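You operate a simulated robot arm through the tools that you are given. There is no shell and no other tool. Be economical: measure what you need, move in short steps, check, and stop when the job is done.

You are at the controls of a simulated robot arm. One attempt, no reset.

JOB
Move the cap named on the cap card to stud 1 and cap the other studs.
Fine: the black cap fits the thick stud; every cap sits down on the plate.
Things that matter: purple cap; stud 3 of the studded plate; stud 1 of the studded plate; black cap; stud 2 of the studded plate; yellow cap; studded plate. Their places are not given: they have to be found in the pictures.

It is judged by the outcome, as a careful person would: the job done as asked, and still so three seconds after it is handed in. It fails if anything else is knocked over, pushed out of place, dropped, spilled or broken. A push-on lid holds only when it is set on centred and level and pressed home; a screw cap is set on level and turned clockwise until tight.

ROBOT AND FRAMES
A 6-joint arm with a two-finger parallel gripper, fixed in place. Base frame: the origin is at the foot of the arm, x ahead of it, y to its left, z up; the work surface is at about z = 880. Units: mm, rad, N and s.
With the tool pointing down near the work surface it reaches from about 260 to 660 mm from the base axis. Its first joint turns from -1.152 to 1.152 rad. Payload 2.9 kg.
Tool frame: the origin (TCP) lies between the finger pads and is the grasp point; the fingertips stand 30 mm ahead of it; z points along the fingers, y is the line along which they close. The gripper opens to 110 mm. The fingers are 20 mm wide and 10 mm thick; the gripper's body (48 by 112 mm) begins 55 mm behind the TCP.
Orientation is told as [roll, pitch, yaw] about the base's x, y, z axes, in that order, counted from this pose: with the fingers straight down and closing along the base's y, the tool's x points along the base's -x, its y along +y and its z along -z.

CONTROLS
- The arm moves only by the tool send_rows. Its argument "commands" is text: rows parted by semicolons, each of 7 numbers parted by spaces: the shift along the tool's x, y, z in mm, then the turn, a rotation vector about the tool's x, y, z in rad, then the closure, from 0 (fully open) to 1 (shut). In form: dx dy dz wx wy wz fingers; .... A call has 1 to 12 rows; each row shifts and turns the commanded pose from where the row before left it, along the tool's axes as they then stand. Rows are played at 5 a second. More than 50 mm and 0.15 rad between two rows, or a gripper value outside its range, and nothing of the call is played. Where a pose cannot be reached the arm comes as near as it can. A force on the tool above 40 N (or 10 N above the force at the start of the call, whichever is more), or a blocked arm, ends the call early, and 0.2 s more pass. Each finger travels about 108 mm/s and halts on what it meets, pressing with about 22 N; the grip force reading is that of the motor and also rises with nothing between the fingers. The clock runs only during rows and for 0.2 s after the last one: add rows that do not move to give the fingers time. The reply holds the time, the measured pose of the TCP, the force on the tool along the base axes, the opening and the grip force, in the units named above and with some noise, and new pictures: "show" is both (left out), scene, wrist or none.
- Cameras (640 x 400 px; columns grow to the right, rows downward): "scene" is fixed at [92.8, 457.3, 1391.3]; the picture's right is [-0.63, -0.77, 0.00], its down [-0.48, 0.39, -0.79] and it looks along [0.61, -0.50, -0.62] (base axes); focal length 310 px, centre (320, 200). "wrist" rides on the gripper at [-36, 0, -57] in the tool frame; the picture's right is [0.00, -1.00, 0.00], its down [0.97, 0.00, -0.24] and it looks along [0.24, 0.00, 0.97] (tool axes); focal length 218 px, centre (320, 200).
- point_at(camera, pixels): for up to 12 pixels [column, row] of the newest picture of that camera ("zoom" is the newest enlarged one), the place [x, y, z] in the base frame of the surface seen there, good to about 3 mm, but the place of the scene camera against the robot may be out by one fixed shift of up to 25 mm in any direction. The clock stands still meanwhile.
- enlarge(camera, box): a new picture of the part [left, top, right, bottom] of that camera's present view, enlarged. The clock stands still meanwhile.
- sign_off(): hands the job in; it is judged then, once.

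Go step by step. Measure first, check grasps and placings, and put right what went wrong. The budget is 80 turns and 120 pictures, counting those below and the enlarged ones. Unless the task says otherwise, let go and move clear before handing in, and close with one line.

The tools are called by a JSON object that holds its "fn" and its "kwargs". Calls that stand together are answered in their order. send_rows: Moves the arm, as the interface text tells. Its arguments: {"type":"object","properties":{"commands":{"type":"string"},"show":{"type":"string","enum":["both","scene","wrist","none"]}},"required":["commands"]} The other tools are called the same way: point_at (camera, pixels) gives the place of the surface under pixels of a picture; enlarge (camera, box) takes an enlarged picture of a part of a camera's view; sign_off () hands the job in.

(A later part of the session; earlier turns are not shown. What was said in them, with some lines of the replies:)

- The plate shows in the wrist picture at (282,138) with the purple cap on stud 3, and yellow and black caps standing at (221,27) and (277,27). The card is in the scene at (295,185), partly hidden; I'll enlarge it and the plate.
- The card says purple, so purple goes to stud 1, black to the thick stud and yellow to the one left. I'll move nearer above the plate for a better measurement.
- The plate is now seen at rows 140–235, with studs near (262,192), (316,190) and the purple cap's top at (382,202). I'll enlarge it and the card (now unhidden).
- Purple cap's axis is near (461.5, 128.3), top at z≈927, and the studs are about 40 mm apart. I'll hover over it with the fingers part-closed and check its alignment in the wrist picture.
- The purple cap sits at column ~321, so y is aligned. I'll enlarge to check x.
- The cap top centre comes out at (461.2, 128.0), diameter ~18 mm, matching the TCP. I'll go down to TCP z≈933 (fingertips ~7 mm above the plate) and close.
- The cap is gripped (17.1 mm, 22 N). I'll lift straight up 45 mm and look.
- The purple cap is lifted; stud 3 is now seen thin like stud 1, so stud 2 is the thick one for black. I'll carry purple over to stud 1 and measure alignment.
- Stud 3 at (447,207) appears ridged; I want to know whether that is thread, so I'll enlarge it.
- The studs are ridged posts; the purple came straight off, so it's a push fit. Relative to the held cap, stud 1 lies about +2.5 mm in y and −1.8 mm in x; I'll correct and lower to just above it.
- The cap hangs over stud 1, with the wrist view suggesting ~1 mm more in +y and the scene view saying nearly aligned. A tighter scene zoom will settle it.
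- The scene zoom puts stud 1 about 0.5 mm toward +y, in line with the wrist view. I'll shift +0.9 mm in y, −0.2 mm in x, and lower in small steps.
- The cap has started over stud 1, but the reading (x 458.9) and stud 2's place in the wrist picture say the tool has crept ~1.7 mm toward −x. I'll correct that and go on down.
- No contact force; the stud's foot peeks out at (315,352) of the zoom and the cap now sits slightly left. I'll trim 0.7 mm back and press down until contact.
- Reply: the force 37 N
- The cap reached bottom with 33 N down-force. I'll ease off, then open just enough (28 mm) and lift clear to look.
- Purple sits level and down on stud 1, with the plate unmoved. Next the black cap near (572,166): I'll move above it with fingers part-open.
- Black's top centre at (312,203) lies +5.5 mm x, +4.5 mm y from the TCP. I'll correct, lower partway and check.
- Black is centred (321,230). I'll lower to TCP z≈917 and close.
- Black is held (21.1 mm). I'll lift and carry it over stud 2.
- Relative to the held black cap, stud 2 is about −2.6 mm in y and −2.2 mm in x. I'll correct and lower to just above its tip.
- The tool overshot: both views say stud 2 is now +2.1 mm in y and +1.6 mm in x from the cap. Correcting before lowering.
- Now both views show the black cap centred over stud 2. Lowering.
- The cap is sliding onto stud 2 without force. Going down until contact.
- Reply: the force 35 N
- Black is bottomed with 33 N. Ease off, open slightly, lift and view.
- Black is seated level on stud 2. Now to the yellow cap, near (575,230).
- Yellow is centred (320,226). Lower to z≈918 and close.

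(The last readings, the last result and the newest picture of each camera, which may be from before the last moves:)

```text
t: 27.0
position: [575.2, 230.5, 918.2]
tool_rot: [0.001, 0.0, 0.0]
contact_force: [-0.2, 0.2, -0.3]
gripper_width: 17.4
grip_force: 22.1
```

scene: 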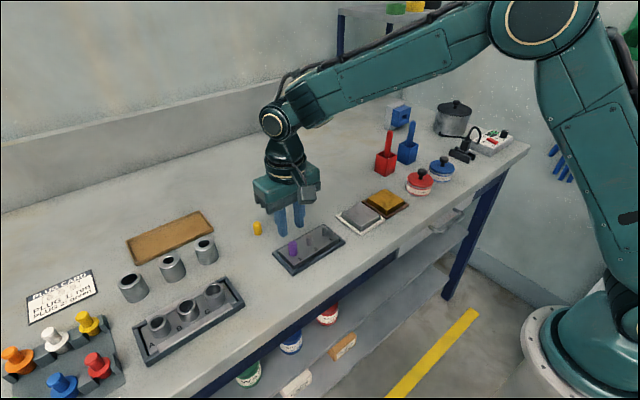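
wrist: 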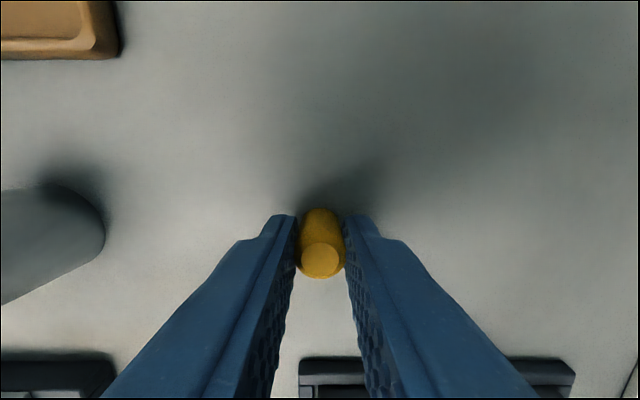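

Yellow is held (17.4 mm). Lift and carry it over stud 3.

{"fn": "send_rows", "kwargs": {"commands": "0 0 -24 0 0 0 1; 0 0 -26 0 0 0 1; 0 0 -20 0 0 0 1; 28 -26 0 0 0 0 1; 28 -26 0 0 0 0 1; 28 -26 0 0 0 0 1; 28 -25 0 0 0 0 1; 0 0 0 0 0 0 1; 0 0 0 0 0 0 1", "show": "wrist"}}

{"fn": "enlarge", "kwargs": {"camera": "wrist", "box": [220, 160, 380, 290]}}

{"fn": "enlarge", "kwargs": {"camera": "scene", "box": [295, 200, 350, 250]}}

```text
t: 29.0
position: [465.4, 123.5, 988.0]
tool_rot: [0.0, -0.001, 0.0]
contact_force: [0.3, -0.2, -0.1]
gripper_width: 17.2
grip_force: 21.8
```

wrist: 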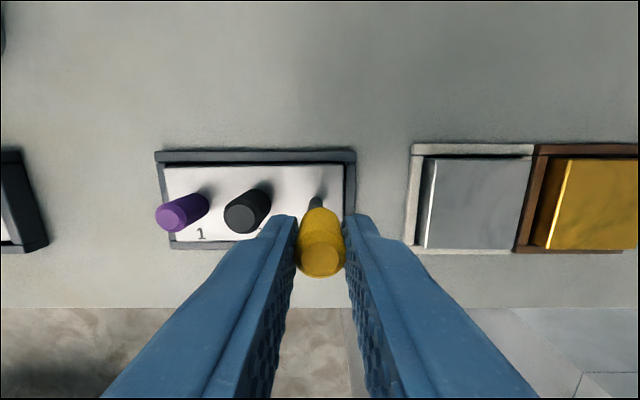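

```text
3.08 times, centred on (300, 225) of wrist
```

zoom: 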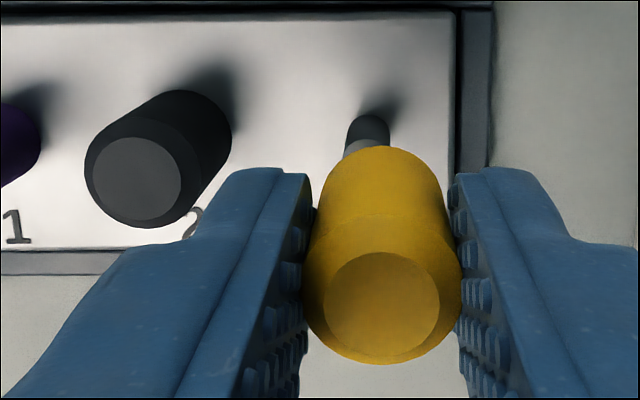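

```text
8.00 times, centred on (322, 225) of scene
```

zoom: 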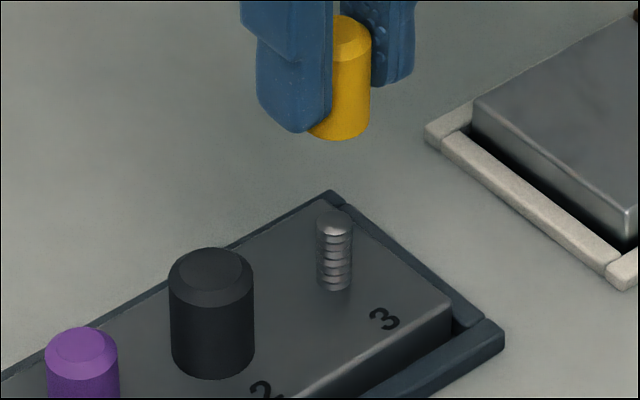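

Stud 3 lies about +3.2 mm y, −3.1 mm x from the held cap. Correct and lower to just above.

{"fn": "send_rows", "kwargs": {"commands": "3.1 3.2 0 0 0 0 1; 0 0 11 0 0 0 1; 0 0 10 0 0 0 1; 0 0 0 0 0 0 1; 0 0 0 0 0 0 1; 0 0 0 0 0 0 1", "show": "wrist"}}

{"fn": "enlarge", "kwargs": {"camera": "wrist", "box": [220, 160, 380, 290]}}

{"fn": "enlarge", "kwargs": {"camera": "scene", "box": [307, 206, 339, 238]}}

```text
t: 30.4
position: [460.2, 129.2, 966.0]
tool_rot: [0.001, 0.0, 0.0]
contact_force: [-0.8, 1.1, 0.7]
gripper_width: 17.0
grip_force: 22.2
```

wrist: 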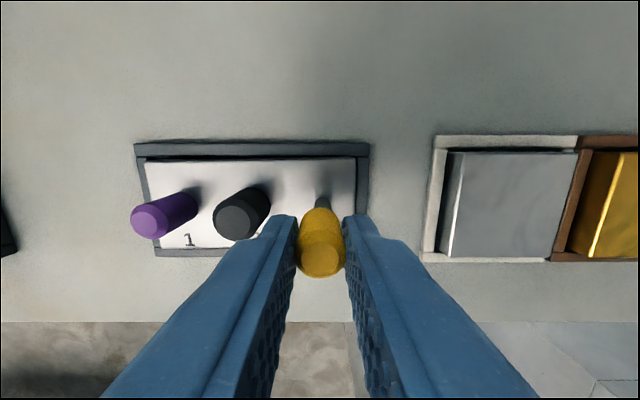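

```text
3.08 times, centred on (300, 225) of wrist
```

zoom: 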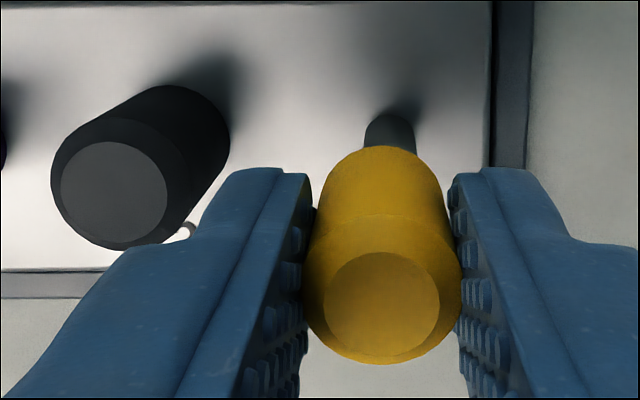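

```text
12.50 times, centred on (323, 222) of scene
```

zoom: 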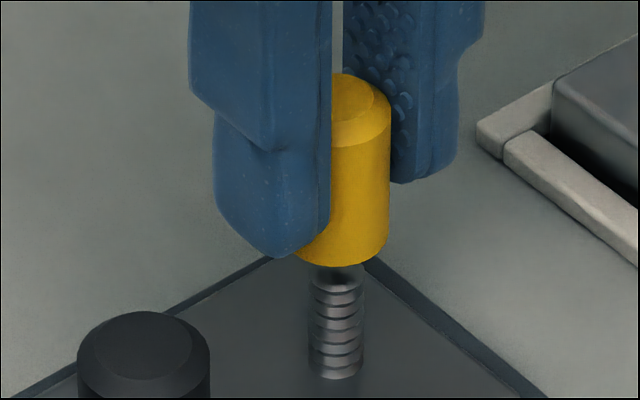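

Both views agree the cap should move +2.3 mm in x and −1.3 mm in y. Correcting and rechecking.

{"fn": "send_rows", "kwargs": {"commands": "-2.3 -1.3 0 0 0 0 1; 0 0 0 0 0 0 1; 0 0 0 0 0 0 1; 0 0 0 0 0 0 1", "show": "wrist"}}

{"fn": "enlarge", "kwargs": {"camera": "wrist", "box": [220, 160, 380, 290]}}

{"fn": "enlarge", "kwargs": {"camera": "scene", "box": [307, 206, 339, 238]}}

```text
t: 31.4
position: [462.6, 127.5, 966.4]
tool_rot: [0.002, 0.0, -0.001]
contact_force: [0.2, 1.2, 0.1]
gripper_width: 17.1
grip_force: 22.2
```

wrist: 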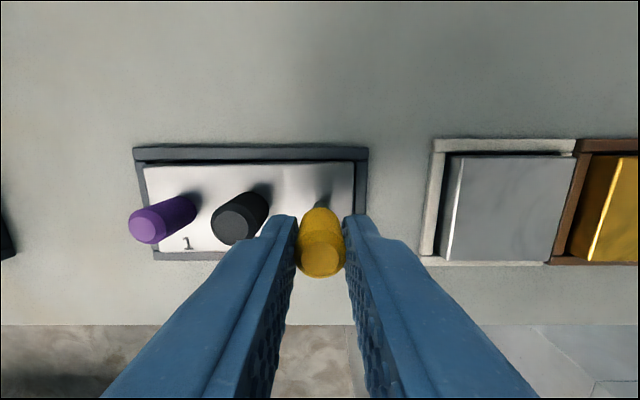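

```text
3.08 times, centred on (300, 225) of wrist
```

zoom: 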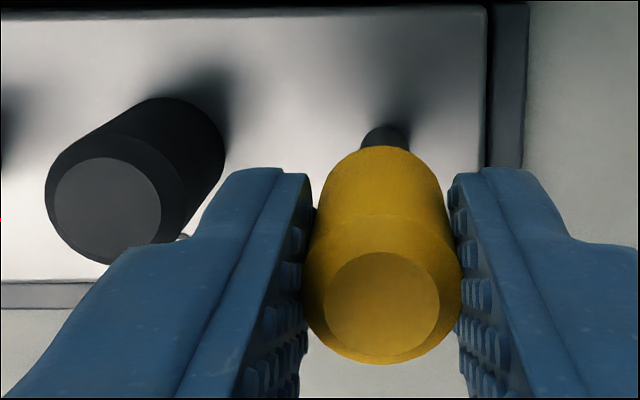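

```text
12.50 times, centred on (323, 222) of scene
```

zoom: 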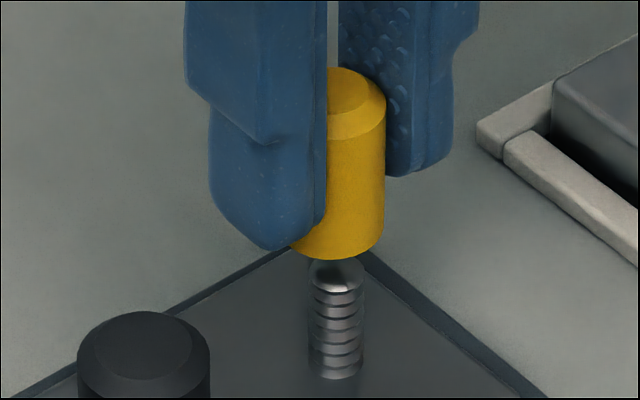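

Nearly centred; a last trim of +0.6 x, −0.5 y, then lowering.

{"fn": "send_rows", "kwargs": {"commands": "-0.6 -0.5 3 0 0 0 1; 0 0 5 0 0 0 1; 0 0 5 0 0 0 1; 0 0 2 0 0 0 1; 0 0 0 0 0 0 1", "show": "wrist"}}

{"fn": "enlarge", "kwargs": {"camera": "scene", "box": [307, 206, 339, 238]}}

```text
t: 32.6
position: [461.9, 126.7, 951.7]
tool_rot: [0.0, 0.0, 0.0]
contact_force: [-0.7, -0.3, -1.1]
gripper_width: 17.3
grip_force: 21.7
```

wrist: 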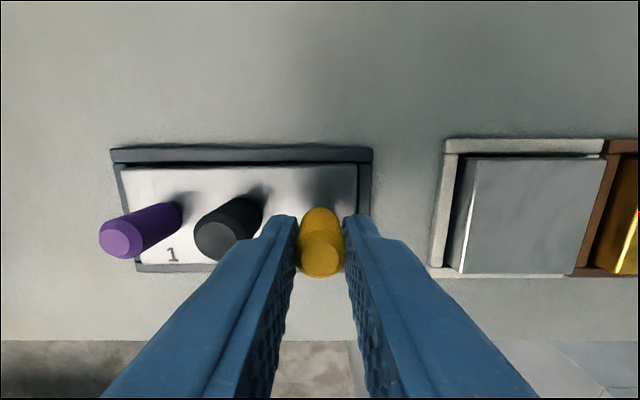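

```text
12.50 times, centred on (323, 222) of scene
```

zoom: 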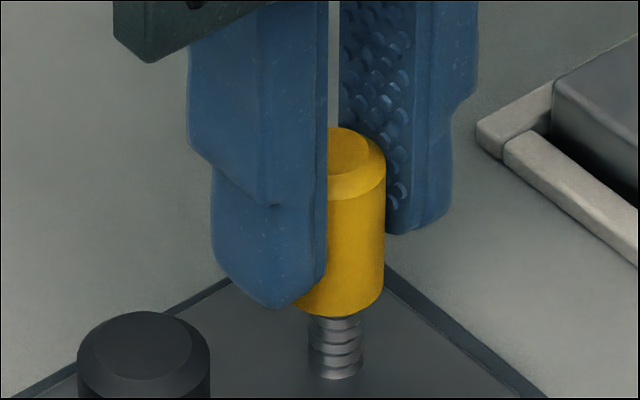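

The cap is on stud 3 with no side force. Pressing down to contact.

{"fn": "send_rows", "kwargs": {"commands": "0 0 5 0 0 0 1; 0 0 5 0 0 0 1; 0 0 3 0 0 0 1; 0 0 2 0 0 0 1; 0 0 2 0 0 0 1; 0 0 2 0 0 0 1; 0 0 2 0 0 0 1", "show": "none"}}

{"fn": "enlarge", "kwargs": {"camera": "scene", "box": [307, 206, 339, 238]}}

```text
t: 34.2
position: [463.1, 127.4, 932.1]
tool_rot: [-0.001, -0.003, 0.0]
contact_force: [-15.1, -6.6, 31.9]
gripper_width: 17.5
grip_force: 22.3
```

```text
12.50 times, centred on (323, 222) of scene
```

zoom: 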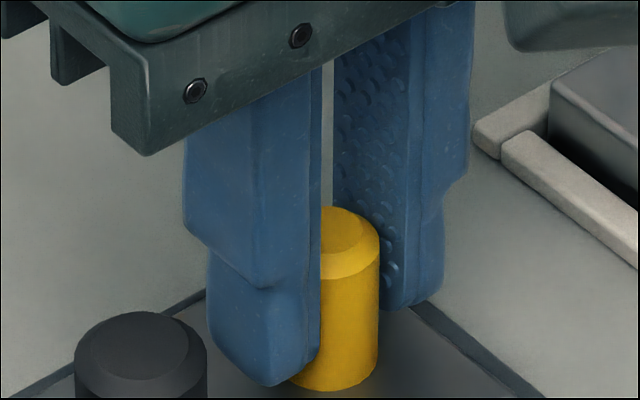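

Yellow bottomed with 32 N. Ease off, open slightly, rise and retreat.

{"fn": "send_rows", "kwargs": {"commands": "0 0 -1.5 0 0 0 1; 0 0 0 0 0 0 0.75; 0 0 0 0 0 0 0.75; 0 0 -10 0 0 0 0.75; 0 0 -25 0 0 0 0.75; 0 0 -40 0 0 0 0.75; 0 0 -40 0 0 0 0.75; 0 0 0 0 0 0 0.75; 0 0 0 0 0 0 0.75", "show": "both"}}

{"fn": "enlarge", "kwargs": {"camera": "scene", "box": [270, 208, 350, 258]}}

{"fn": "enlarge", "kwargs": {"camera": "wrist", "box": [180, 90, 380, 215]}}

```text
t: 36.2
position: [462.7, 127.8, 1047.7]
tool_rot: [-0.001, -0.001, 0.001]
contact_force: [0.1, -0.2, -0.7]
gripper_width: 27.6
grip_force: 0.1
```

scene: 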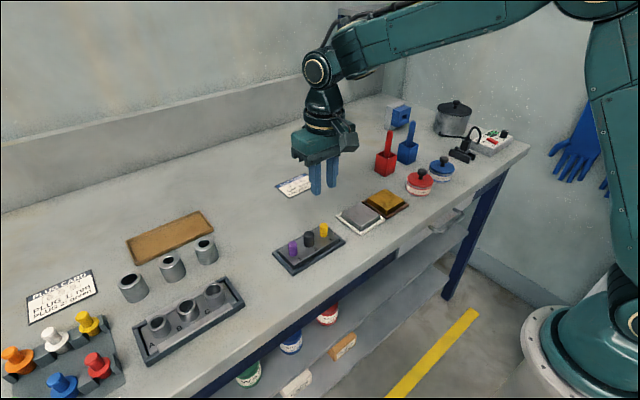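
wrist: 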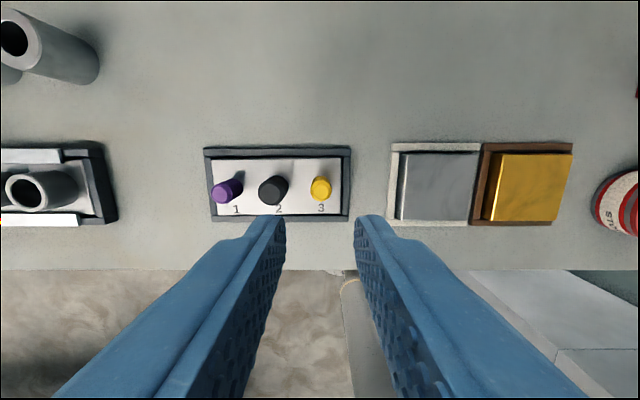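

```text
8.00 times, centred on (310, 233) of scene
```

zoom: 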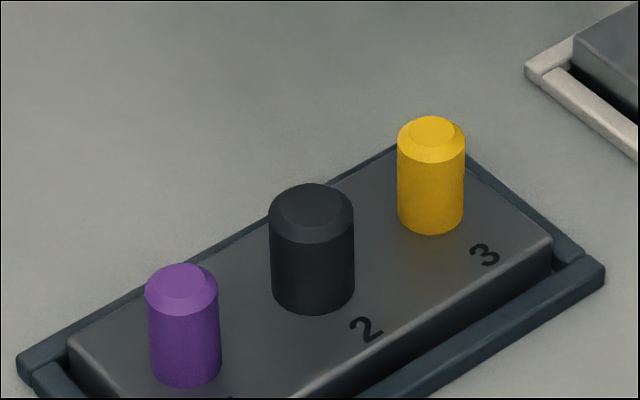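

```text
3.20 times, centred on (280, 152) of wrist
```

zoom: 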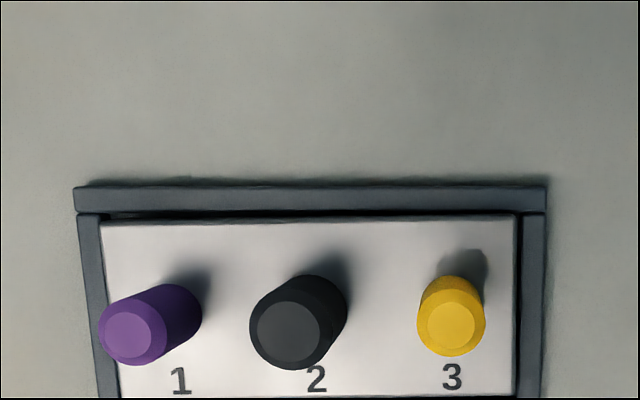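

All three caps stand level on the plate. One check of their top heights before handing in.

{"fn": "point_at", "kwargs": {"camera": "zoom", "pixels": [[130, 334], [124, 330], [136, 338], [286, 328], [280, 322], [292, 334], [450, 325], [445, 320], [456, 330]]}}

```text
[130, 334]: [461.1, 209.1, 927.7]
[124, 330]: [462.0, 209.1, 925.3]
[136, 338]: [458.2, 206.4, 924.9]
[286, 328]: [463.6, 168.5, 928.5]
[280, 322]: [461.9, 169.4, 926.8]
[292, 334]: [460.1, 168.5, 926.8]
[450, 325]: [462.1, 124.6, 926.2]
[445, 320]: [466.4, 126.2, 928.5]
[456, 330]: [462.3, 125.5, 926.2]
```

All three tops lie at z≈926–928, the same as the purple cap's height at the start, so every cap is down on the plate. The gripper is clear, and I am handing in.

{"fn": "sign_off", "kwargs": {}}

```text
The job is handed in.
```

The job is handed in: the purple cap is on stud 1, the black cap on stud 2 (the thick one) and the yellow cap on stud 3, all level and pressed down onto the plate.
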